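You operate a simulated robot arm through the tools that you are given. There is no shell and no other tool.

You run a simulated two-armed robot. Do the job below in one go: nothing can be reset, and whatever is moved stays where it is left.

JOB
Start the single machine, stop it as soon as it stitches, then finish the towel at 800 stitches a minute.
Fine: leave the speed dial until you have stopped; one press of the red button; wait till the run ends.

Only the result counts: the job must be done as asked and must still hold three seconds after the hand-in. Knocking over, shifting, dropping, spilling or breaking anything else fails it. Flat cloth is picked up by pressing the open fingertips on it (5 to 10 N) and closing them slowly along it; thin cloth reads only 2 to 8 mm in the jaws.

ROBOT AND FRAMES
Two 7-joint arms with fingered hands on one trunk that stands fixed in place. Base frame: the origin is at the foot of the trunk, x ahead of it, y to its left, z up. Readings come in m, degrees, newtons and seconds.
The left shoulder is at [0.07, 0.157, 1.366], the right one opposite. With the tool pointing down near the work surface each hand reaches from about 0.26 to 0.9 m from the base axis, measured 20 degrees to its own side. Payload 5 kg a hand.
Tool frame (each hand has its own): the origin (TCP) lies between the finger pads and is the grasp point; the fingertips stand 0.031 m ahead of it; z points along the fingers, y is the line along which they close. The gripper opens to 0.156 m; its body begins 0.088 m behind the TCP. The gripper is a hand of 4 fingers: y runs from the thumb to the fingers, the wrist lies at [0, 0, -0.249] in the tool frame, and closing takes about 1.5 s.
Orientation is told as [roll, pitch, yaw] about the base's x, y, z axes, in that order, counted from this pose: with the fingers straight down and closing along the base's y, the tool's x points along the base's -x, its y along +y and its z along -z.

CONTROLS
- The arms move only by the tool step_arm. It takes "left_commands", "right_commands" or both (then of equal length, played together; a hand with none holds still); each is a list of rows, each a list of 7 numbers: the shift along the tool's x, y, z in units of 25 mm (1.0 is 25 mm), then the turn, a rotation vector about the tool's x, y, z in units of 5 degrees (1.0 is 5 degrees), then the finger opening in m, from 0 to 0.156. In form: [[dx, dy, dz, wx, wy, wz, hand], ...]. A call has 1 to 20 rows; each row shifts and turns the commanded pose from where the row before left it, along the tool's axes as they then stand. A call with a number of a shift or a turn outside -1 to 1 is refused whole. A row lasts 0.2 s, in which the tool goes at most 0.05 m and 8.6 degrees; a call with a longer step from one row to the next is refused whole, and so is a gripper value outside its range. Where a pose cannot be reached the arm comes as near as it can. A force on the tool above 60 N (or 10 N above the force at the start of the call, whichever is more), or a blocked arm, ends the call early, and 0.2 s more pass. Each finger travels about 0.108 m/s and halts on what it meets, pressing with about 33 N; the grip force reading is that of the motor and also rises with nothing between the fingers. The clock runs only during rows and for 0.2 s after the last one: add rows that do not move to give the fingers time. The reply holds the time, the measured pose of the TCP, the force on the tool along the base axes, the opening and the grip force, in the units named above and with some noise, with the torque about the TCP (base axes, N m) and any sound that the robot's microphone picked up.
- Cameras (640 x 400 px; columns grow to the right, rows downward): "scene" is now at [0.1332, 0.0419, 1.6239]; the picture's right is [0.44, -0.90, 0.00], its down [-0.27, -0.13, -0.95] and it looks along [0.86, 0.42, -0.30] (base axes); focal length 309 px, centre (320, 200). "left" rides on the left gripper at [-0.072, 0.002, -0.111] in its tool frame; the picture's right is [-0.02, -1.00, 0.00], its down [0.84, -0.02, -0.54] and it looks along [0.54, -0.01, 0.84] (tool axes); focal length 234 px, centre (320, 200). "right" rides on the right gripper at [0.072, 0.002, -0.111] in its tool frame; the picture's right is [-0.02, 1.00, 0.00], its down [-0.84, -0.02, -0.54] and it looks along [-0.54, -0.01, 0.84] (tool axes); focal length 234 px, centre (320, 200). There is no depth. A picture from a camera that has moved, and an enlarged one, comes with that camera's place and axes in the base frame and with its lens.
- grab_frame(camera): a new picture of that camera. No time passes.
- raise_lower(by): slides the trunk up (or, below 0, down) by that many m; the arms and the scene camera ride with it, the base frame stays. It gives what a move gives, with no picture.
- preshape(shape, hand): the hand has 4 fingers and takes this shape, open, in about a second: jaw (thumb against the fingers, like two jaws); tri (thumb and two fingers); tip (a fingertip pinch); poke (one finger out to press); point (the index stretched); flat (the hand flat); cup (the hand cupped); fist (a fist). The gripper value then closes the fingers along that shape, each until it touches; the sizes above hold for jaw. It gives what a move gives, with no picture.
- turn_head(pan, tilt): turns the head with the scene camera to pan (to the left, within 86 degrees either way) and tilt (down, from -29 to 69), counted from straight ahead of the robot. It gives what a move gives.
- enlarge(camera, box): a new picture of the part [left, top, right, bottom] of that camera's present view, enlarged. No time passes.
- close_job(): hands the job in; it is judged then, once.

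Places have to be worked out from the pictures, the camera data and where the tool is seen. Open the grippers and draw the arms clear of the work before you hand the job in, unless the task says otherwise.

The tools are called after ">>>" as a command line: name --argument value ..., lists and objects as JSON in quotes. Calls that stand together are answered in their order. step_arm: Moves the arms, as the interface text tells. Its arguments: {"type":"object","properties":{"left_commands":{"type":"array"},"right_commands":{"type":"array"}},"required":[]} The other tools are called the same way: raise_lower (by) moves the trunk up or down; preshape (shape, hand) gives the hand a shape; turn_head (pan, tilt) turns the head that bears the scene camera; grab_frame (camera) takes a picture; enlarge (camera, box) takes an enlarged picture of a part of a camera's view; close_job () hands the job in.

At the start:

```text
t: 0.0
left_tool_pos: [0.5016, 0.5439, 1.3954]
left_tcp_rot: [0.0, 0.1, 0.0]
left_force: [0.4, -0.1, 0.6]
left_ft_torque: [0.01, 0.0, 0.02]
left_grip_width: 0.1559
left_grip_force: 0.0
left_shape: jaw
right_tool_pos: [0.451, 0.0312, 1.4382]
right_tcp_rot: [0.1, 0.0, 0.0]
right_force: [0.2, -0.1, -0.3]
right_ft_torque: [-0.01, 0.0, 0.01]
right_grip_width: 0.1559
right_grip_force: 0.1
right_shape: jaw
trunk travel left (down, up): [-0.75, 0.19]
head pan, tilt (commanded): [26.3, 17.3]
```

scene: 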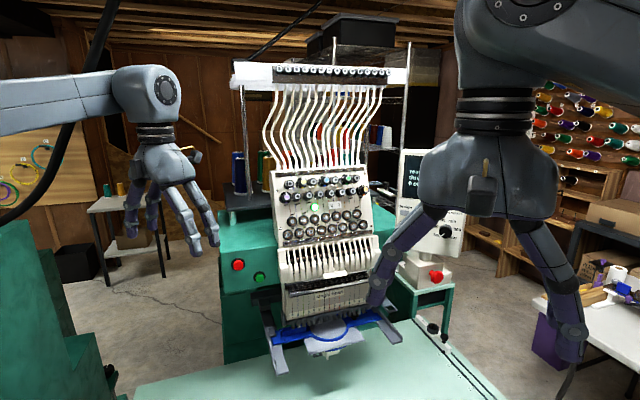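
right: 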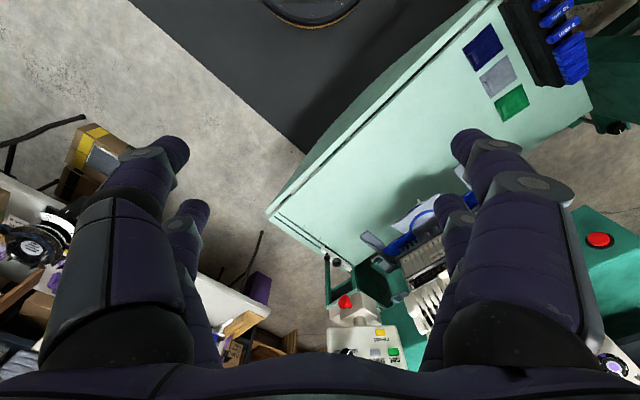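
left: 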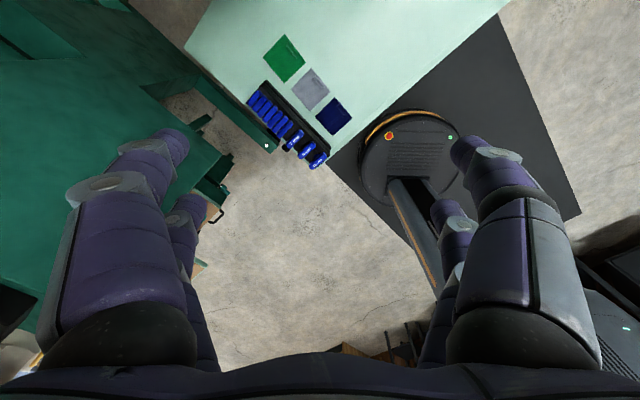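

I see a multi-needle embroidery machine ahead-left with a red and a green button on its left side, and another control box with a red button and a panel to the right. I take closer looks at both before moving.

>>> enlarge --camera "scene" --box '[200, 160, 460, 380]'

>>> enlarge --camera "scene" --box '[370, 130, 490, 350]'

>>> enlarge --camera "right" --box '[260, 180, 460, 380]'

>>> enlarge --camera "scene" --box '[220, 50, 440, 260]'

```text
1.82 times, centred on (330, 270) of scene
camera zoom: at [0.1332, 0.0419, 1.6239], right [0.44, -0.9, 0.0], down [-0.27, -0.13, -0.95], along [0.86, 0.42, -0.3], focal length 562 px, centre (302, 73)
```

zoom: 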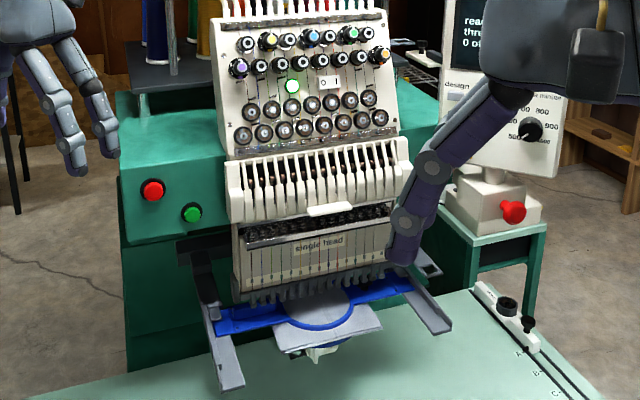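

```text
1.82 times, centred on (430, 240) of scene
camera zoom: at [0.1332, 0.0419, 1.6239], right [0.44, -0.9, 0.0], down [-0.27, -0.13, -0.95], along [0.86, 0.42, -0.3], focal length 562 px, centre (120, 127)
```

zoom: 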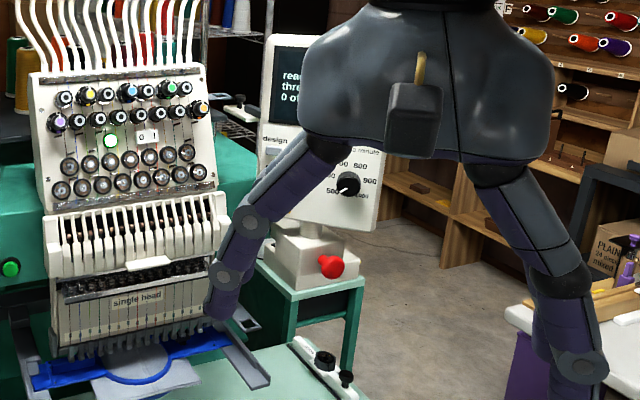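

```text
2.00 times, centred on (360, 280) of right
camera zoom: at [0.3791, 0.0326, 1.5489], right [0.02, 1.0, 0.0], down [0.84, -0.02, 0.54], along [0.54, -0.01, -0.84], focal length 468 px, centre (240, 40)
```

zoom: 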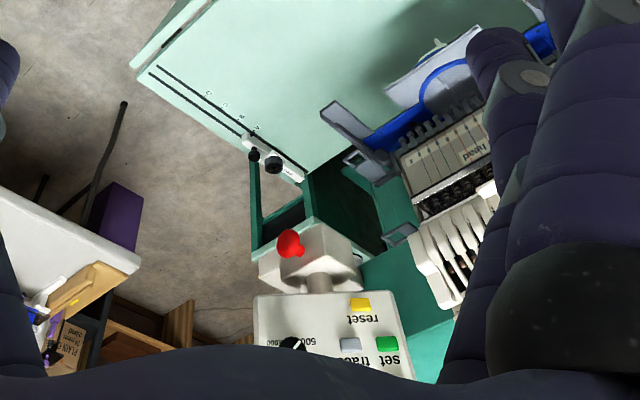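

```text
1.90 times, centred on (330, 155) of scene
camera zoom: at [0.1332, 0.0419, 1.6239], right [0.44, -0.9, 0.0], down [-0.27, -0.13, -0.95], along [0.86, 0.42, -0.3], focal length 589 px, centre (301, 286)
```

zoom: 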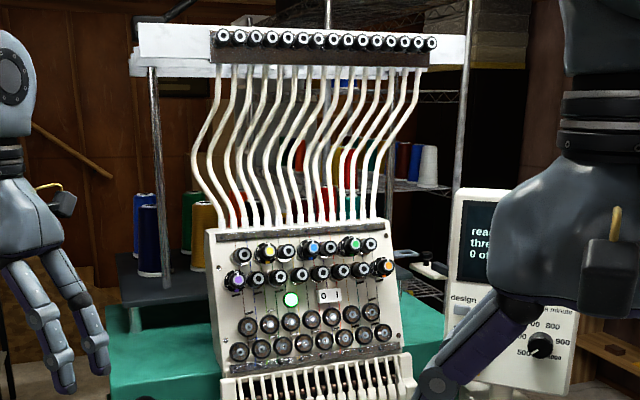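

The panel on the right (screen, dial, buttons) is partly hidden by my right hand. I move the right hand 0.25 m to the right through open air and look again.

>>> step_arm --right_commands '[[0, -1, 0, 0, 0, 0, 0.156], [0, -1, 0, 0, 0, 0, 0.156], [0, -1, 0, 0, 0, 0, 0.156], [0, -1, 0, 0, 0, 0, 0.156], [0, -1, 0, 0, 0, 0, 0.156], [0, -1, 0, 0, 0, 0, 0.156], [0, -1, 0, 0, 0, 0, 0.156], [0, -1, 0, 0, 0, 0, 0.156], [0, -1, 0, 0, 0, 0, 0.156], [0, -1, 0, 0, 0, 0, 0.156]]'

>>> grab_frame --camera "scene"

>>> enlarge --camera "scene" --box '[380, 140, 480, 300]'

```text
t: 2.2
left_tool_pos: [0.5015, 0.5435, 1.3966]
left_tcp_rot: [0.0, 0.0, 0.0]
left_force: [0.6, -0.4, 0.4]
left_ft_torque: [-0.03, -0.02, 0.01]
left_grip_width: 0.1558
left_grip_force: 0.0
left_shape: jaw
right_tool_pos: [0.4501, -0.2192, 1.4394]
right_tcp_rot: [0.2, 0.0, 0.1]
right_force: [0.3, -0.2, 0.1]
right_ft_torque: [0.03, -0.03, 0.01]
right_grip_width: 0.1558
right_grip_force: 0.0
right_shape: jaw
trunk travel left (down, up): [-0.75, 0.19]
head pan, tilt (commanded): [26.3, 17.3]
```

```text
taken
camera scene: at [0.1323, 0.0404, 1.624], right [0.44, -0.9, 0.0], down [-0.27, -0.13, -0.95], along [0.86, 0.42, -0.3], focal length 309 px, centre (320, 200)
```

scene: 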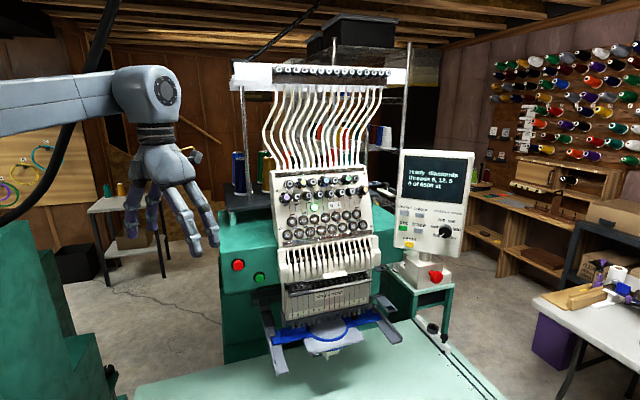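

```text
2.50 times, centred on (430, 220) of scene
camera zoom: at [0.1323, 0.0404, 1.624], right [0.44, -0.9, 0.0], down [-0.27, -0.13, -0.95], along [0.86, 0.42, -0.3], focal length 773 px, centre (45, 150)
```

zoom: 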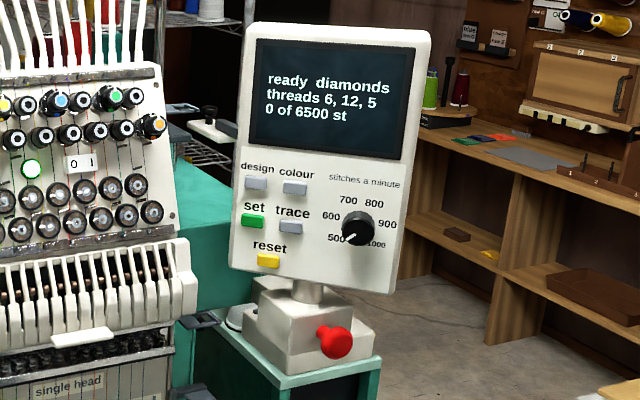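

The panel reads "ready diamonds, threads 6, 12, 5, 0 of 6500 st", dial at 500. I look at the screen larger and look around for other machines and labels.

>>> enlarge --camera "scene" --box '[395, 145, 475, 195]'

>>> enlarge --camera "scene" --box '[395, 195, 475, 245]'

>>> enlarge --camera "scene" --box '[215, 245, 295, 295]'

>>> enlarge --camera "scene" --box '[270, 170, 380, 240]'

>>> enlarge --camera "scene" --box '[250, 280, 410, 380]'

```text
8.00 times, centred on (435, 170) of scene
camera zoom: at [0.1323, 0.0404, 1.624], right [0.44, -0.9, 0.0], down [-0.27, -0.13, -0.95], along [0.86, 0.42, -0.3], focal length 2473 px, centre (-600, 440)
```

zoom: 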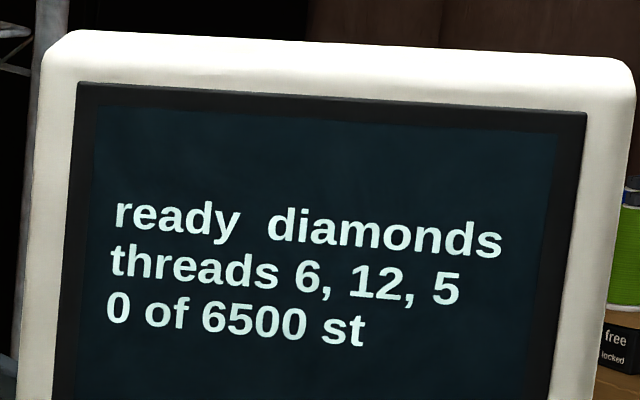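

```text
8.00 times, centred on (435, 220) of scene
camera zoom: at [0.1323, 0.0404, 1.624], right [0.44, -0.9, 0.0], down [-0.27, -0.13, -0.95], along [0.86, 0.42, -0.3], focal length 2473 px, centre (-600, 40)
```

zoom: 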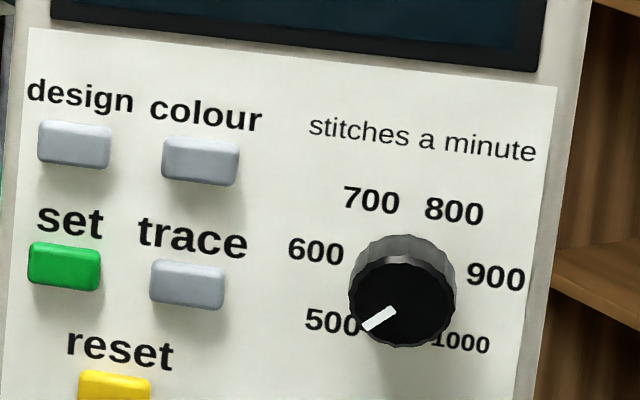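

```text
8.00 times, centred on (255, 270) of scene
camera zoom: at [0.1323, 0.0404, 1.624], right [0.44, -0.9, 0.0], down [-0.27, -0.13, -0.95], along [0.86, 0.42, -0.3], focal length 2473 px, centre (840, -360)
```

zoom: 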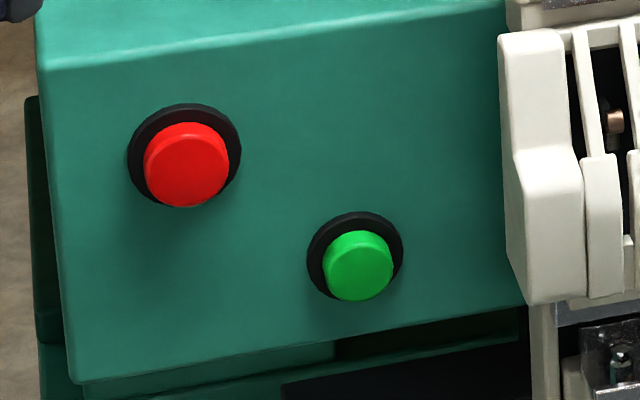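

```text
5.71 times, centred on (325, 205) of scene
camera zoom: at [0.1323, 0.0404, 1.624], right [0.44, -0.9, 0.0], down [-0.27, -0.13, -0.95], along [0.86, 0.42, -0.3], focal length 1767 px, centre (291, 171)
```

zoom: 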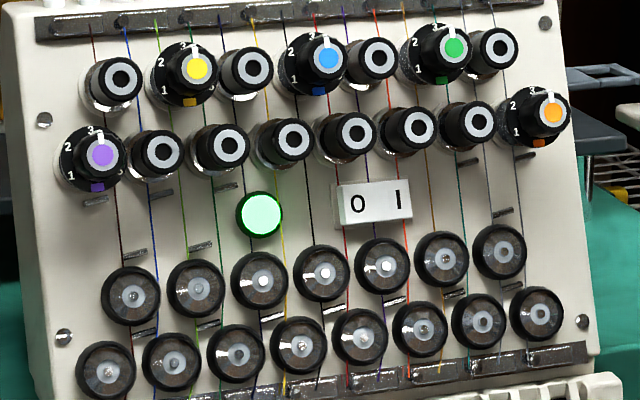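

```text
4.00 times, centred on (330, 330) of scene
camera zoom: at [0.1323, 0.0404, 1.624], right [0.44, -0.9, 0.0], down [-0.27, -0.13, -0.95], along [0.86, 0.42, -0.3], focal length 1237 px, centre (280, -320)
```

zoom: 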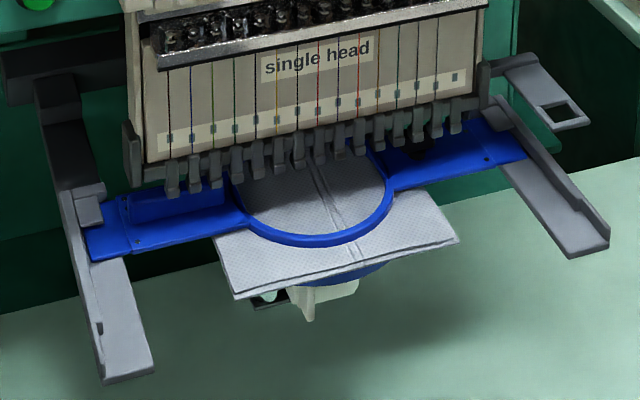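

The single head shows a green lamp and a 0/1 rocker; green (start) and red (stop) buttons sit left of the head. I look left and right with the head for the other machines and for any notes.

>>> turn_head --pan 75 --tilt 25

>>> grab_frame --camera "scene"

```text
t: 3.4
left_tool_pos: [0.5033, 0.5442, 1.3949]
left_tcp_rot: [-0.1, -0.1, 0.0]
left_force: [0.1, 0.2, -0.3]
left_ft_torque: [0.01, 0.01, 0.01]
left_grip_width: 0.1556
left_grip_force: 0.0
left_shape: jaw
right_tool_pos: [0.4515, -0.218, 1.4372]
right_tcp_rot: [0.0, 0.0, 0.0]
right_force: [-0.1, 0.0, -0.1]
right_ft_torque: [0.0, 0.01, 0.0]
right_grip_width: 0.1559
right_grip_force: 0.1
right_shape: jaw
trunk travel left (down, up): [-0.75, 0.19]
head pan, tilt (commanded): [75.0, 25.0]
```

```text
taken
camera scene: at [0.0733, 0.0891, 1.6115], right [0.97, -0.26, 0.0], down [-0.11, -0.41, -0.91], along [0.24, 0.88, -0.42], focal length 309 px, centre (320, 200)
```

scene: 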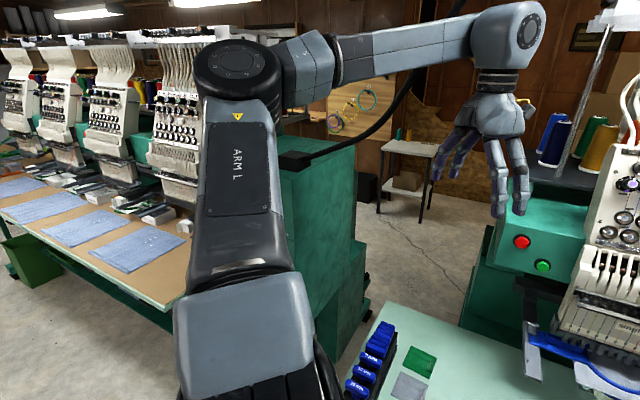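

A multi-head machine stands to the left, which is not mine. Now I look to the right and down.

>>> turn_head --pan -35 --tilt 25

>>> grab_frame --camera "scene"

>>> turn_head --pan 20 --tilt 45

>>> grab_frame --camera "scene"

```text
t: 5.2
left_tool_pos: [0.5015, 0.5448, 1.3956]
left_tcp_rot: [0.0, 0.1, -0.1]
left_force: [-0.1, -0.6, -0.9]
left_ft_torque: [0.0, 0.02, -0.02]
left_grip_width: 0.1558
left_grip_force: 0.1
left_shape: jaw
right_tool_pos: [0.4508, -0.2184, 1.4379]
right_tcp_rot: [0.0, 0.1, -0.1]
right_force: [0.6, -0.6, -0.1]
right_ft_torque: [-0.01, 0.0, -0.01]
right_grip_width: 0.1558
right_grip_force: 0.1
right_shape: jaw
trunk travel left (down, up): [-0.75, 0.19]
head pan, tilt (commanded): [-35.0, 25.0]
```

```text
taken
camera scene: at [0.125, -0.0525, 1.6115], right [-0.57, -0.82, 0.0], down [-0.35, 0.24, -0.91], along [0.74, -0.52, -0.42], focal length 309 px, centre (320, 200)
```

scene: 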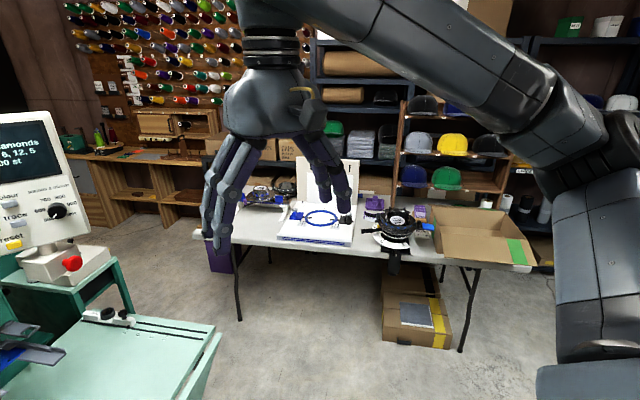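

```text
t: 6.5
left_tool_pos: [0.5024, 0.5443, 1.3955]
left_tcp_rot: [0.0, 0.0, 0.0]
left_force: [-0.7, -0.6, -0.3]
left_ft_torque: [0.01, 0.03, 0.0]
left_grip_width: 0.1558
left_grip_force: 0.1
left_shape: jaw
right_tool_pos: [0.4506, -0.2174, 1.4389]
right_tcp_rot: [-0.1, 0.0, 0.0]
right_force: [-0.3, -0.3, 0.2]
right_ft_torque: [-0.01, -0.02, 0.03]
right_grip_width: 0.1558
right_grip_force: 0.1
right_shape: jaw
trunk travel left (down, up): [-0.75, 0.19]
head pan, tilt (commanded): [20.0, 45.0]
```

```text
taken
camera scene: at [0.126, 0.0281, 1.5809], right [0.34, -0.94, 0.0], down [-0.66, -0.24, -0.71], along [0.66, 0.24, -0.71], focal length 309 px, centre (320, 200)
```

scene: 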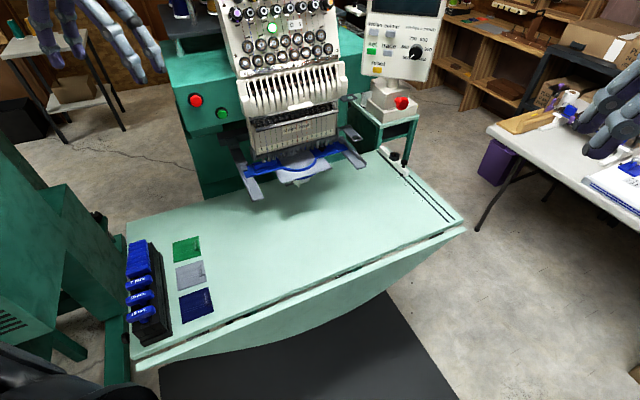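

Triangulating the first scene and right views, the red button sits near [0.70, 0.56, 1.21] and the dial near [0.95, 0.08, 1.30]. I shape the left hand to poke, then pitch it forward in place so its camera can look at the buttons.

>>> preshape --shape "poke" --hand "left"

>>> grab_frame --camera "left"

```text
t: 7.4
left_tool_pos: [0.5016, 0.5428, 1.394]
left_tcp_rot: [0.0, 0.1, 0.1]
left_force: [-0.9, 0.6, 0.3]
left_ft_torque: [0.04, -0.01, -0.01]
left_grip_width: 0.0
left_grip_force: 0.2
left_shape: poke
right_tool_pos: [0.4502, -0.2177, 1.438]
right_tcp_rot: [0.0, 0.0, 0.0]
right_force: [0.7, -0.2, 1.1]
right_ft_torque: [0.05, 0.0, 0.01]
right_grip_width: 0.1559
right_grip_force: 0.0
right_shape: jaw
trunk travel left (down, up): [-0.75, 0.19]
head pan, tilt (commanded): [20.0, 45.0]
```

```text
taken
camera left: at [0.5747, 0.5451, 1.505], right [0.02, -1.0, 0.0], down [-0.84, -0.02, 0.54], along [-0.54, -0.01, -0.84], focal length 234 px, centre (320, 200)
```

left: 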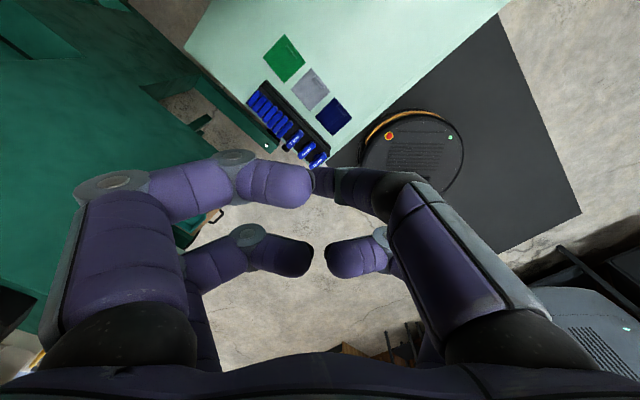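

The poke shape shows fingers folded with width 0. I hold a few rows with the gripper value wide to see what the shape really does.

>>> step_arm --left_commands '[[0, 0, 0, 0, 0, 0, 0.156], [0, 0, 0, 0, 0, 0, 0.156], [0, 0, 0, 0, 0, 0, 0.156], [0, 0, 0, 0, 0, 0, 0.156], [0, 0, 0, 0, 0, 0, 0.156], [0, 0, 0, 0, 0, 0, 0.156]]'

>>> grab_frame --camera "left"

>>> turn_head --pan 40 --tilt 20

>>> grab_frame --camera "scene"

```text
t: 8.8
left_tool_pos: [0.5026, 0.5442, 1.3956]
left_tcp_rot: [0.1, 0.0, 0.1]
left_force: [-0.2, 0.9, -0.4]
left_ft_torque: [0.01, -0.02, 0.0]
left_grip_width: 0.0
left_grip_force: 0.0
left_shape: poke
right_tool_pos: [0.4516, -0.2169, 1.4394]
right_tcp_rot: [0.0, 0.1, 0.0]
right_force: [-0.6, 0.3, 0.2]
right_ft_torque: [-0.02, 0.02, 0.0]
right_grip_width: 0.1556
right_grip_force: 0.1
right_shape: jaw
trunk travel left (down, up): [-0.75, 0.19]
head pan, tilt (commanded): [20.0, 45.0]
```

```text
taken
camera left: at [0.5747, 0.5451, 1.505], right [0.02, -1.0, 0.0], down [-0.84, -0.02, 0.54], along [-0.54, -0.01, -0.84], focal length 234 px, centre (320, 200)
```

left: 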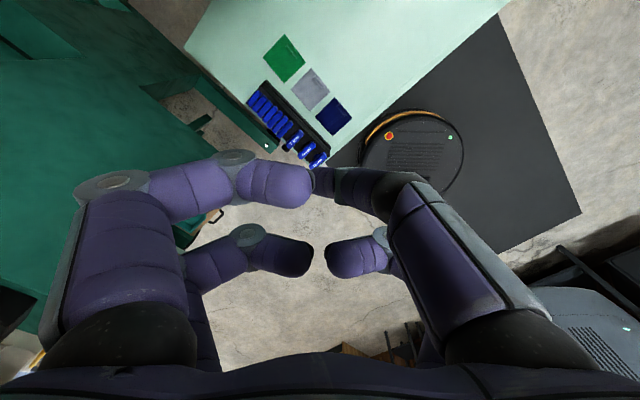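

```text
t: 9.7
left_tool_pos: [0.5023, 0.5442, 1.3957]
left_tcp_rot: [-0.1, 0.0, 0.0]
left_force: [-0.3, -0.8, -0.1]
left_ft_torque: [-0.02, -0.01, 0.03]
left_grip_width: 0.0
left_grip_force: 0.0
left_shape: poke
right_tool_pos: [0.4511, -0.2191, 1.4386]
right_tcp_rot: [0.0, 0.0, -0.1]
right_force: [-0.3, -0.3, -0.3]
right_ft_torque: [0.02, -0.06, 0.03]
right_grip_width: 0.1561
right_grip_force: 0.1
right_shape: jaw
trunk travel left (down, up): [-0.75, 0.19]
head pan, tilt (commanded): [40.0, 20.0]
```

```text
taken
camera scene: at [0.1209, 0.0601, 1.6195], right [0.64, -0.77, 0.0], down [-0.26, -0.22, -0.94], along [0.72, 0.6, -0.34], focal length 309 px, centre (320, 200)
```

scene: 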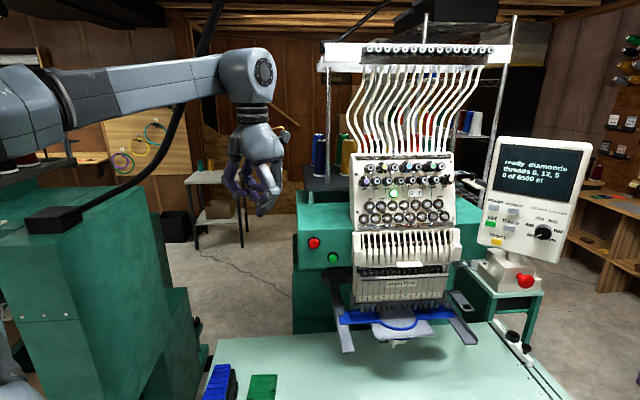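

I zoom in on the left hand to understand the finger geometry of this shape.

>>> enlarge --camera "scene" --box '[200, 120, 310, 230]'

>>> enlarge --camera "scene" --box '[280, 200, 480, 330]'

```text
3.64 times, centred on (255, 175) of scene
camera zoom: at [0.1209, 0.0601, 1.6195], right [0.64, -0.77, 0.0], down [-0.26, -0.22, -0.94], along [0.72, 0.6, -0.34], focal length 1124 px, centre (556, 291)
```

zoom: 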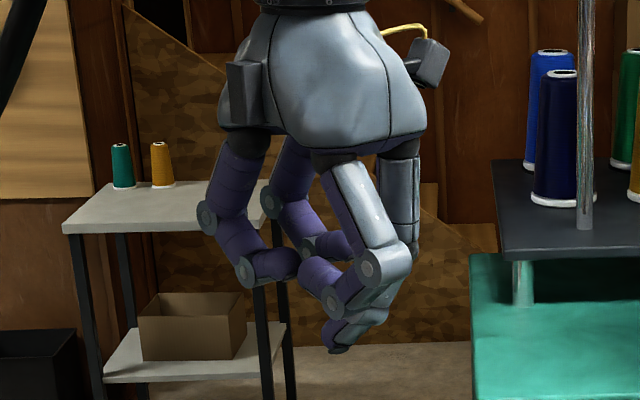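

```text
3.08 times, centred on (380, 265) of scene
camera zoom: at [0.1209, 0.0601, 1.6195], right [0.64, -0.77, 0.0], down [-0.26, -0.22, -0.94], along [0.72, 0.6, -0.34], focal length 951 px, centre (135, 0)
```

zoom: 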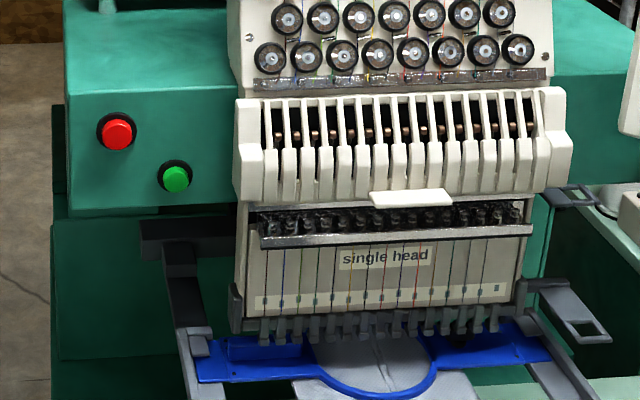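

The poke finger tip lies about 0.03 m ahead of the TCP, on its axis, with the other fingers folded about 2 cm behind. The machine seems turned so that it faces me at a yaw of about 40 degrees, so I pitch the left hand forward in free space.

>>> step_arm --left_commands '[[0, 0, 0, 0, -1, 0, 0], [0, 0, 0, 0, -1, 0, 0], [0, 0, 0, 0, -1, 0, 0], [0, 0, 0, 0, -1, 0, 0], [0, 0, 0, 0, -1, 0, 0], [0, 0, 0, 0, -1, 0, 0], [0, 0, 0, 0, -1, 0, 0], [0, 0, 0, 0, -1, 0, 0], [0, 0, 0, 0, -1, 0, 0], [0, 0, 0, 0, -1, 0, 0], [0, 0, 0, 0, -1, 0, 0], [0, 0, 0, 0, -1, 0, 0], [0, 0, 0, 0, -1, 0, 0], [0, 0, 0, 0, -1, 0, 0], [0, 0, 0, 0, -1, 0, 0], [0, 0, 0, 0, -1, 0, 0], [0, 0, 0, 0, -1, 0, 0], [0, 0, 0, 0, -1, 0, 0]]'

>>> grab_frame --camera "left"

>>> grab_frame --camera "scene"

```text
t: 13.5
left_tool_pos: [0.5017, 0.5445, 1.3955]
left_tcp_rot: [178.6, -89.9, -178.5]
left_force: [0.2, -0.3, 0.1]
left_ft_torque: [-0.01, -0.03, 0.0]
left_grip_width: 0.0
left_grip_force: 0.0
left_shape: poke
right_tool_pos: [0.4518, -0.2165, 1.4392]
right_tcp_rot: [0.0, 0.0, 0.0]
right_force: [0.3, -0.2, 0.4]
right_ft_torque: [-0.02, 0.0, 0.0]
right_grip_width: 0.1562
right_grip_force: 0.1
right_shape: jaw
trunk travel left (down, up): [-0.75, 0.19]
head pan, tilt (commanded): [40.0, 20.0]
```

```text
taken
camera left: at [0.3917, 0.5456, 1.4658], right [0.0, -1.0, 0.02], down [-0.54, -0.02, -0.84], along [0.84, -0.01, -0.54], focal length 234 px, centre (320, 200)
```

left: 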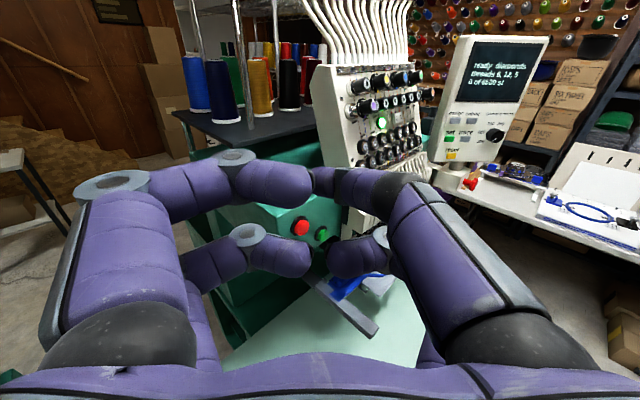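

```text
taken
camera scene: at [0.1211, 0.0608, 1.6196], right [0.64, -0.77, 0.0], down [-0.26, -0.22, -0.94], along [0.72, 0.6, -0.34], focal length 309 px, centre (320, 200)
```

scene: 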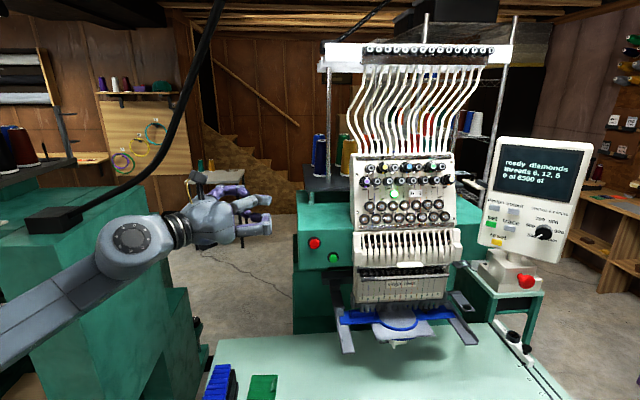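

Red and green both triangulate around [0.71, 0.57, 1.21] and [0.755, 0.535, 1.15]. I enlarge both views to refine these and the face's direction.

>>> enlarge --camera "left" --box '[280, 200, 360, 250]'

>>> enlarge --camera "scene" --box '[284, 220, 364, 270]'

>>> enlarge --camera "left" --box '[430, 110, 510, 160]'

>>> enlarge --camera "scene" --box '[480, 190, 576, 250]'

```text
8.00 times, centred on (320, 225) of left
camera zoom: at [0.3917, 0.5456, 1.4658], right [0.0, -1.0, 0.02], down [-0.54, -0.02, -0.84], along [0.84, -0.01, -0.54], focal length 1873 px, centre (320, 0)
```

zoom: 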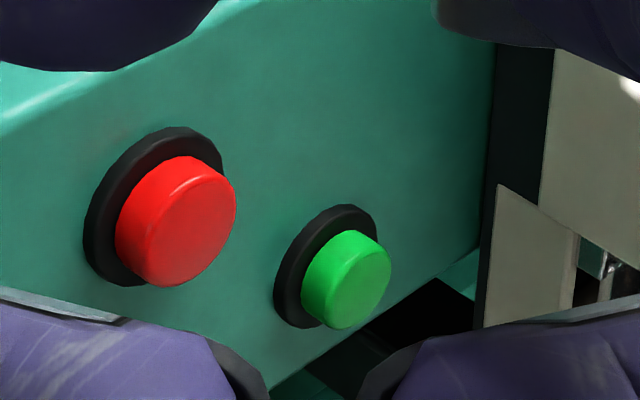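

```text
8.00 times, centred on (324, 245) of scene
camera zoom: at [0.1211, 0.0608, 1.6196], right [0.64, -0.77, 0.0], down [-0.26, -0.22, -0.94], along [0.72, 0.6, -0.34], focal length 2473 px, centre (288, -160)
```

zoom: 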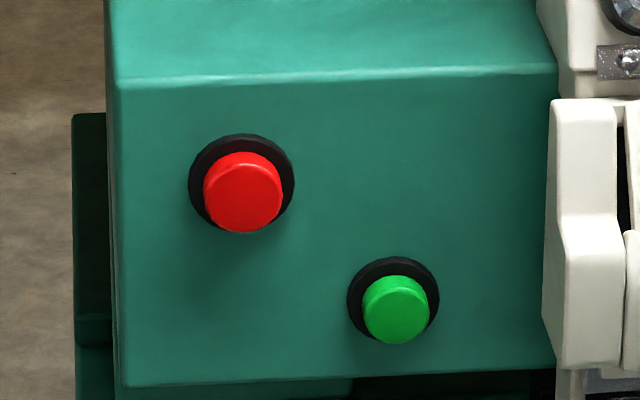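

```text
8.00 times, centred on (470, 135) of left
camera zoom: at [0.3917, 0.5456, 1.4658], right [0.0, -1.0, 0.02], down [-0.54, -0.02, -0.84], along [0.84, -0.01, -0.54], focal length 1873 px, centre (-880, 720)
```

zoom: 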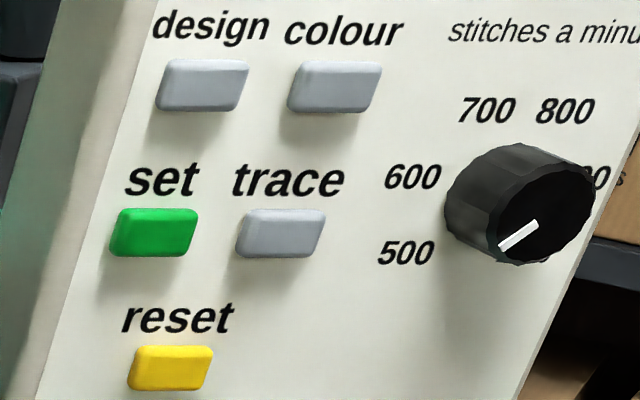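

```text
6.67 times, centred on (528, 220) of scene
camera zoom: at [0.1211, 0.0608, 1.6196], right [0.64, -0.77, 0.0], down [-0.26, -0.22, -0.94], along [0.72, 0.6, -0.34], focal length 2061 px, centre (-1067, 67)
```

zoom: 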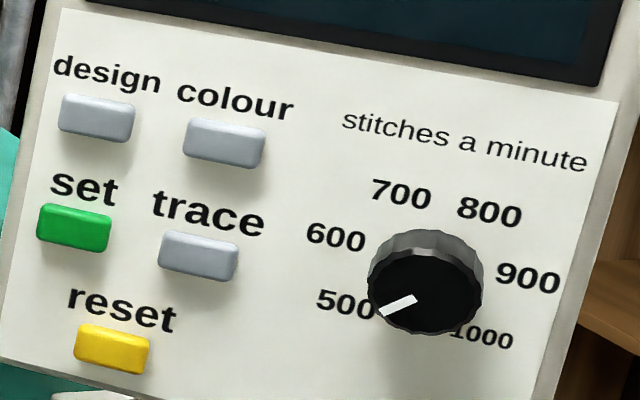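

The face normal comes out at a yaw of about 45 degrees, with red cap at [0.701, 0.567, 1.208] and green cap at [0.742, 0.530, 1.157]. I zoom in on the hand to check how far the poke finger stands out and how wide the hand is.

>>> enlarge --camera "scene" --box '[160, 150, 320, 260]'

>>> enlarge --camera "left" --box '[240, 60, 440, 260]'

```text
3.64 times, centred on (240, 205) of scene
camera zoom: at [0.1211, 0.0608, 1.6196], right [0.64, -0.77, 0.0], down [-0.26, -0.22, -0.94], along [0.72, 0.6, -0.34], focal length 1124 px, centre (611, 182)
```

zoom: 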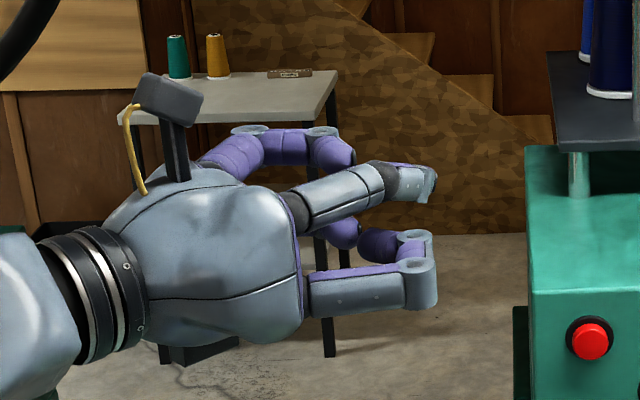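

```text
2.00 times, centred on (340, 160) of left
camera zoom: at [0.3917, 0.5456, 1.4658], right [0.0, -1.0, 0.02], down [-0.54, -0.02, -0.84], along [0.84, -0.01, -0.54], focal length 468 px, centre (280, 280)
```

zoom: 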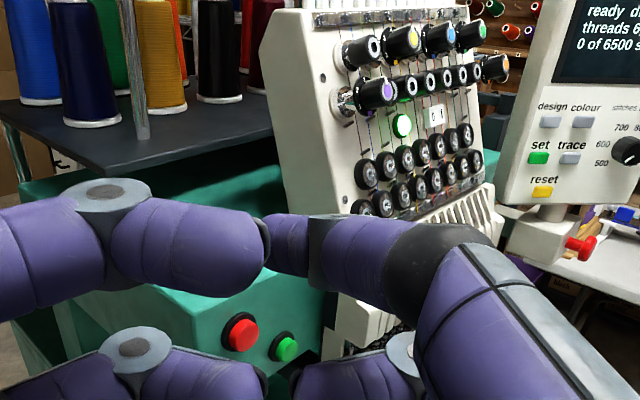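

The poke fingertip stands clearly ahead of the other fingers, so I will approach at yaw 40 with 20 degrees of downward tilt to stay clear of the head casing and the hoop bracket. I now make those turns in place.

>>> step_arm --left_commands '[[0, 0, 0, -1, 0, 0, 0], [0, 0, 0, -1, 0, 0, 0], [0, 0, 0, -1, 0, 0, 0], [0, 0, 0, -1, 0, 0, 0], [0, 0, 0, -1, 0, 0, 0], [0, 0, 0, -1, 0, 0, 0], [0, 0, 0, -1, 0, 0, 0], [0, 0, 0, -1, 0, 0, 0], [0, 0, 0, 0, 1, 0, 0], [0, 0, 0, 0, 1, 0, 0], [0, 0, 0, 0, 1, 0, 0], [0, 0, 0, 0, 1, 0, 0]]'

>>> grab_frame --camera "left"

>>> grab_frame --camera "scene"

```text
t: 16.1
left_tool_pos: [0.5221, 0.5676, 1.3933]
left_tcp_rot: [-0.1, -69.9, 39.9]
left_force: [0.4, 0.3, -0.7]
left_ft_torque: [-0.03, 0.0, -0.03]
left_grip_width: 0.0
left_grip_force: 0.2
left_shape: poke
left hand out of reach, approached as far as the arm can: row 6, 7, 8, 9
right_tool_pos: [0.4497, -0.2175, 1.4381]
right_tcp_rot: [0.0, 0.0, 0.1]
right_force: [0.2, -1.0, 0.6]
right_ft_torque: [0.03, 0.0, 0.0]
right_grip_width: 0.1561
right_grip_force: 0.1
right_shape: jaw
trunk travel left (down, up): [-0.75, 0.19]
head pan, tilt (commanded): [40.0, 20.0]
```

```text
taken
camera left: at [0.4617, 0.5167, 1.4971], right [0.65, -0.76, 0.02], down [-0.6, -0.53, -0.6], along [0.47, 0.38, -0.8], focal length 234 px, centre (320, 200)
```

left: 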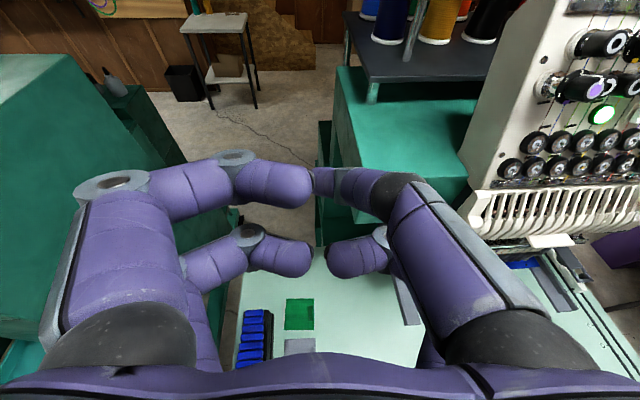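

```text
taken
camera scene: at [0.1201, 0.0599, 1.6196], right [0.64, -0.77, 0.0], down [-0.26, -0.22, -0.94], along [0.72, 0.6, -0.34], focal length 309 px, centre (320, 200)
```

scene: 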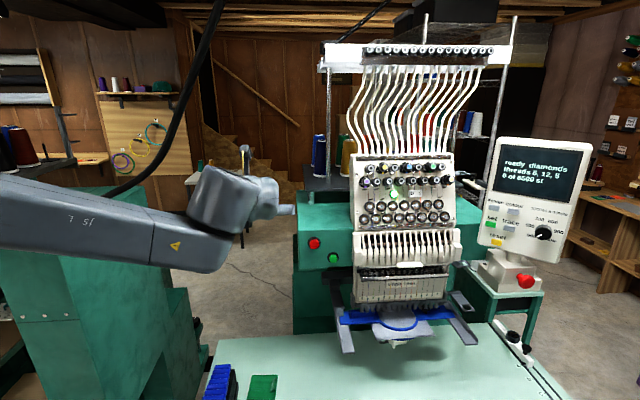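

The arm was slightly too folded there, but the orientation is right now (pitch -70, yaw 40). I lower the hand straight down in steps while staying well back from the machine, and check the actual position.

>>> step_arm --left_commands '[[0.848, 0, 0.309, 0, 0, 0, 0], [0.848, 0, 0.309, 0, 0, 0, 0], [0.848, 0, 0.309, 0, 0, 0, 0], [0.848, 0, 0.309, 0, 0, 0, 0], [0.848, 0, 0.309, 0, 0, 0, 0]]'

>>> grab_frame --camera "scene"

```text
t: 17.3
left_tool_pos: [0.5244, 0.5682, 1.2781]
left_tcp_rot: [0.0, -70.0, 40.1]
left_force: [0.3, -0.5, 0.4]
left_ft_torque: [0.0, 0.0, 0.01]
left_grip_width: 0.0001
left_grip_force: 0.2
left_shape: poke
right_tool_pos: [0.4517, -0.2169, 1.4367]
right_tcp_rot: [0.0, 0.2, -0.1]
right_force: [0.5, 0.0, 0.0]
right_ft_torque: [0.03, 0.01, 0.03]
right_grip_width: 0.1561
right_grip_force: 0.1
right_shape: jaw
trunk travel left (down, up): [-0.75, 0.19]
head pan, tilt (commanded): [40.0, 20.0]
```

```text
taken
camera scene: at [0.1218, 0.061, 1.6194], right [0.64, -0.77, 0.0], down [-0.26, -0.22, -0.94], along [0.72, 0.6, -0.34], focal length 309 px, centre (320, 200)
```

scene: 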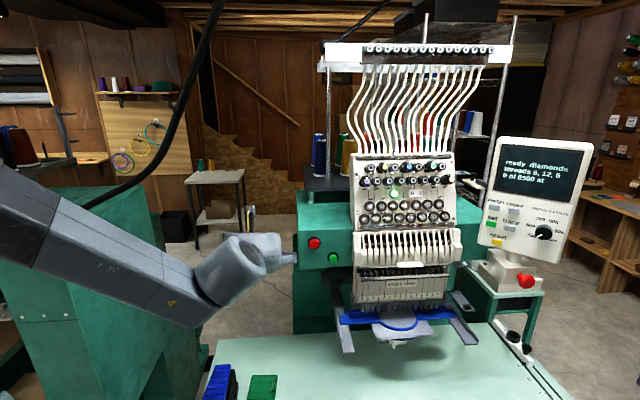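

The left arm follows exactly. Now I move diagonally to a standoff about 5 cm in front of the green button.

>>> step_arm --left_commands '[[0.41, -0.867, 0.489, 0, 0, 0, 0], [0.41, -0.867, 0.489, 0, 0, 0, 0], [0.41, -0.867, 0.489, 0, 0, 0, 0], [0.41, -0.867, 0.489, 0, 0, 0, 0], [0.41, -0.867, 0.489, 0, 0, 0, 0], [0.41, -0.867, 0.489, 0, 0, 0, 0], [0.41, -0.867, 0.489, 0, 0, 0, 0], [0.41, -0.867, 0.489, 0, 0, 0, 0]]'

>>> grab_frame --camera "left"

>>> grab_frame --camera "scene"

```text
t: 19.1
left_tool_pos: [0.6846, 0.4737, 1.1693]
left_tcp_rot: [0.2, -70.0, 39.8]
left_force: [0.5, -0.2, 0.4]
left_ft_torque: [-0.03, -0.03, 0.02]
left_grip_width: 0.0001
left_grip_force: 0.0
left_shape: poke
right_tool_pos: [0.4528, -0.2187, 1.4365]
right_tcp_rot: [0.0, 0.1, 0.0]
right_force: [-0.5, 0.0, -0.1]
right_ft_torque: [0.01, 0.06, 0.0]
right_grip_width: 0.1561
right_grip_force: 0.2
right_shape: jaw
trunk travel left (down, up): [-0.75, 0.19]
head pan, tilt (commanded): [40.0, 20.0]
```

```text
taken
camera left: at [0.6236, 0.424, 1.2742], right [0.65, -0.76, 0.02], down [-0.6, -0.53, -0.6], along [0.47, 0.38, -0.8], focal length 234 px, centre (320, 200)
```

left: 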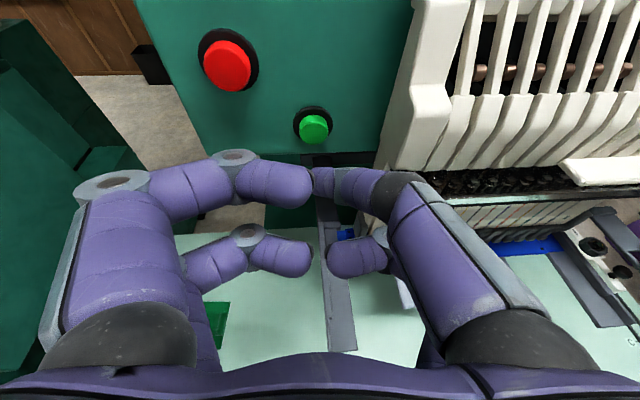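

```text
taken
camera scene: at [0.123, 0.0595, 1.6194], right [0.64, -0.77, 0.0], down [-0.26, -0.22, -0.94], along [0.72, 0.6, -0.34], focal length 309 px, centre (320, 200)
```

scene: 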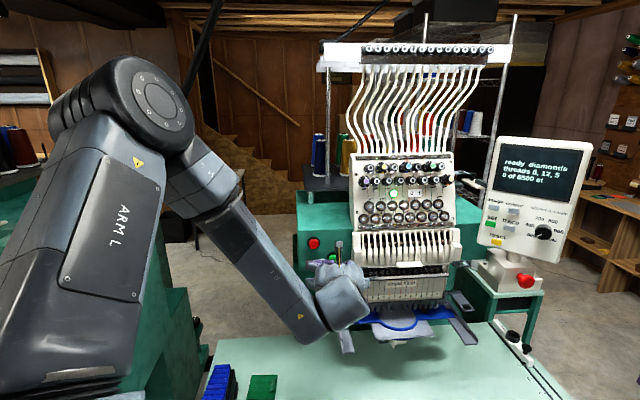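

Reprojection agrees: green cap at [0.743, 0.529, 1.158], red at [0.703, 0.565, 1.209], and the fingertip is 5 cm short of green and about 4 mm to its right. I correct sideways and advance 3.5 cm, leaving about 1.6 cm.

>>> step_arm --left_commands '[[0.005, 0.159, -0.013, 0, 0, 0, 0], [-0.2385, 0.061, 0.655, 0, 0, 0, 0], [-0.2385, 0.061, 0.655, 0, 0, 0, 0]]'

>>> grab_frame --camera "left"

>>> enlarge --camera "scene" --box '[280, 210, 400, 300]'

```text
t: 19.9
left_tool_pos: [0.7043, 0.5033, 1.1701]
left_tcp_rot: [0.0, -70.0, 40.0]
left_force: [-0.8, 1.2, -1.0]
left_ft_torque: [-0.01, 0.0, 0.0]
left_grip_width: 0.0
left_grip_force: 0.1
left_shape: poke
right_tool_pos: [0.4512, -0.2175, 1.4382]
right_tcp_rot: [0.0, 0.0, 0.0]
right_force: [0.7, 0.0, 0.2]
right_ft_torque: [-0.02, -0.01, -0.02]
right_grip_width: 0.1558
right_grip_force: 0.0
right_shape: jaw
trunk travel left (down, up): [-0.75, 0.19]
head pan, tilt (commanded): [40.0, 20.0]
```

```text
taken
camera left: at [0.6439, 0.4531, 1.2751], right [0.65, -0.76, 0.02], down [-0.6, -0.53, -0.6], along [0.47, 0.38, -0.8], focal length 234 px, centre (320, 200)
```

left: 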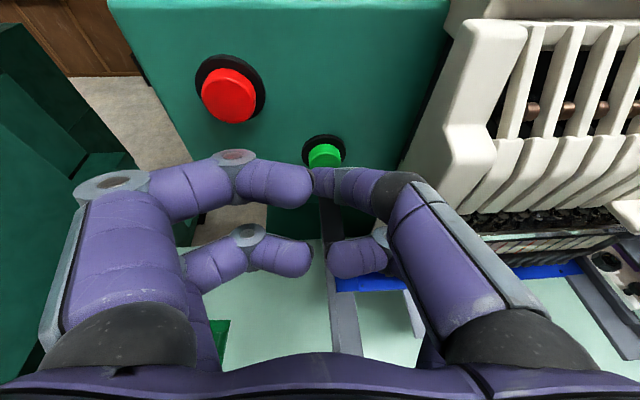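

```text
4.44 times, centred on (340, 255) of scene
camera zoom: at [0.1213, 0.0607, 1.6195], right [0.64, -0.77, 0.0], down [-0.26, -0.22, -0.94], along [0.72, 0.6, -0.34], focal length 1374 px, centre (231, -44)
```

zoom: 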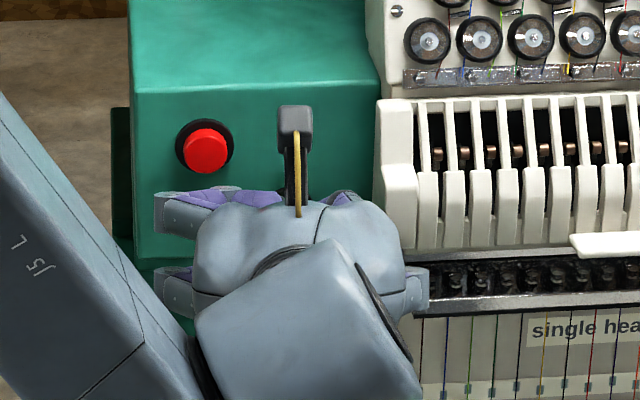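

The head's left end block stands forward (front face near a depth only 5 cm ahead of the button base) and my right-hand-side fingers would come close to it. I back off 8 cm and try the "point" shape, whose finger may stand out further.

>>> step_arm --left_commands '[[0.2725, -0.07, -0.749, 0, 0, 0, 0], [0.2725, -0.07, -0.749, 0, 0, 0, 0], [0.2725, -0.07, -0.749, 0, 0, 0, 0], [0.2725, -0.07, -0.749, 0, 0, 0, 0]]'

>>> preshape --shape "point" --hand "left"

>>> grab_frame --camera "left"

>>> enlarge --camera "scene" --box '[260, 200, 420, 310]'

```text
t: 20.9
left_tool_pos: [0.6485, 0.4471, 1.1721]
left_tcp_rot: [0.0, -70.1, 40.1]
left_force: [0.5, 0.3, -0.9]
left_ft_torque: [0.0, 0.03, -0.01]
left_grip_width: 0.0001
left_grip_force: 0.0
left_shape: poke
right_tool_pos: [0.4515, -0.2191, 1.4386]
right_tcp_rot: [0.0, 0.0, 0.0]
right_force: [-0.1, -0.2, -0.5]
right_ft_torque: [0.0, 0.02, -0.03]
right_grip_width: 0.1557
right_grip_force: 0.0
right_shape: jaw
trunk travel left (down, up): [-0.75, 0.19]
head pan, tilt (commanded): [40.0, 20.0]
```

```text
t: 21.8
left_tool_pos: [0.6493, 0.4469, 1.1716]
left_tcp_rot: [0.0, -70.0, 40.1]
left_force: [0.5, 1.4, -0.5]
left_ft_torque: [-0.04, 0.02, 0.02]
left_grip_width: 0.0
left_grip_force: 0.0
left_shape: point
right_tool_pos: [0.4514, -0.2172, 1.4376]
right_tcp_rot: [0.0, 0.1, 0.1]
right_force: [-0.4, -0.4, -0.2]
right_ft_torque: [-0.03, -0.01, 0.02]
right_grip_width: 0.156
right_grip_force: 0.1
right_shape: jaw
trunk travel left (down, up): [-0.75, 0.19]
head pan, tilt (commanded): [40.0, 20.0]
```

```text
taken
camera left: at [0.5877, 0.3963, 1.2758], right [0.65, -0.76, 0.02], down [-0.6, -0.53, -0.6], along [0.47, 0.38, -0.8], focal length 234 px, centre (320, 200)
```

left: 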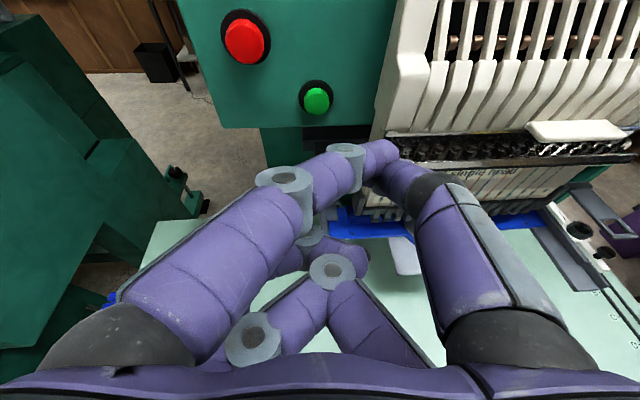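

```text
3.64 times, centred on (340, 255) of scene
camera zoom: at [0.121, 0.0603, 1.6195], right [0.64, -0.77, 0.0], down [-0.26, -0.22, -0.94], along [0.72, 0.6, -0.34], focal length 1124 px, centre (247, 0)
```

zoom: 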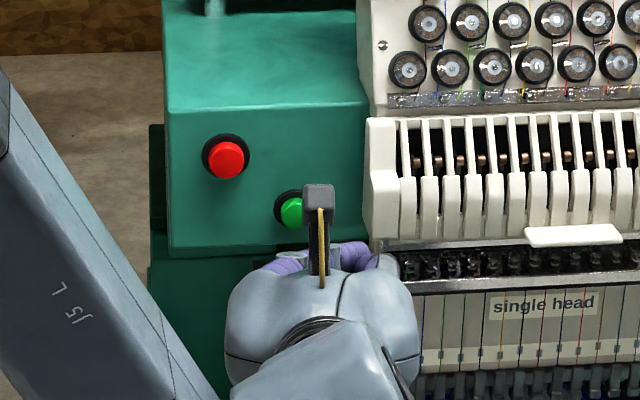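

In "point" the index leans across the thumb, which is not better. I test the "tip" and "flat" shapes here in free space to find the slimmest protruding fingertip.

>>> preshape --shape "tip" --hand "left"

>>> grab_frame --camera "left"

>>> preshape --shape "flat" --hand "left"

>>> grab_frame --camera "left"

```text
t: 22.7
left_tool_pos: [0.6477, 0.4467, 1.172]
left_tcp_rot: [0.0, -70.0, 40.0]
left_force: [-0.2, 0.0, -0.7]
left_ft_torque: [-0.01, 0.02, 0.0]
left_grip_width: 0.156
left_grip_force: 0.0
left_shape: tip
right_tool_pos: [0.4499, -0.2192, 1.4378]
right_tcp_rot: [0.1, 0.0, 0.0]
right_force: [-0.8, 0.1, 0.7]
right_ft_torque: [-0.02, -0.01, 0.01]
right_grip_width: 0.1557
right_grip_force: 0.1
right_shape: jaw
trunk travel left (down, up): [-0.75, 0.19]
head pan, tilt (commanded): [40.0, 20.0]
```

```text
taken
camera left: at [0.5875, 0.396, 1.276], right [0.65, -0.76, 0.02], down [-0.6, -0.53, -0.6], along [0.47, 0.38, -0.8], focal length 234 px, centre (320, 200)
```

left: 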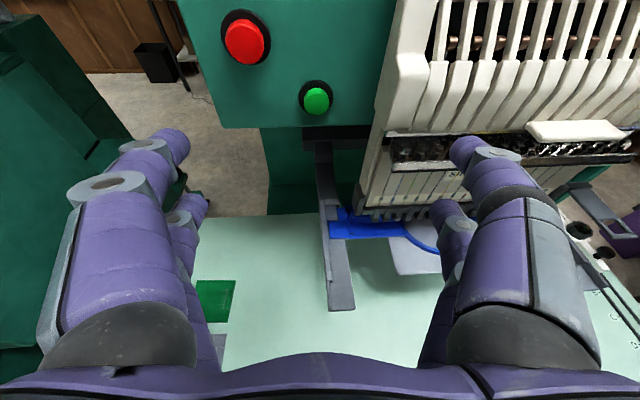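

```text
t: 23.6
left_tool_pos: [0.6492, 0.4475, 1.1718]
left_tcp_rot: [0.0, -69.9, 40.0]
left_force: [0.2, -0.2, 0.1]
left_ft_torque: [0.01, -0.01, 0.0]
left_grip_width: 0.0001
left_grip_force: 0.1
left_shape: flat
right_tool_pos: [0.4519, -0.2181, 1.4378]
right_tcp_rot: [-0.1, 0.1, 0.0]
right_force: [0.4, -0.1, -0.9]
right_ft_torque: [-0.01, -0.01, 0.01]
right_grip_width: 0.1557
right_grip_force: 0.1
right_shape: jaw
trunk travel left (down, up): [-0.75, 0.19]
head pan, tilt (commanded): [40.0, 20.0]
```

```text
taken
camera left: at [0.5876, 0.3961, 1.2759], right [0.65, -0.76, 0.02], down [-0.6, -0.53, -0.6], along [0.47, 0.38, -0.8], focal length 234 px, centre (320, 200)
```

left: 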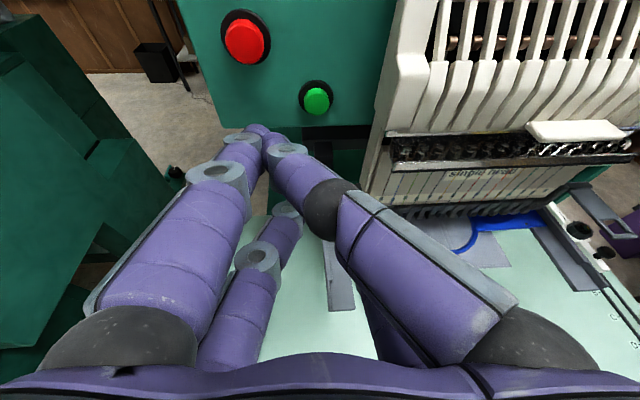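

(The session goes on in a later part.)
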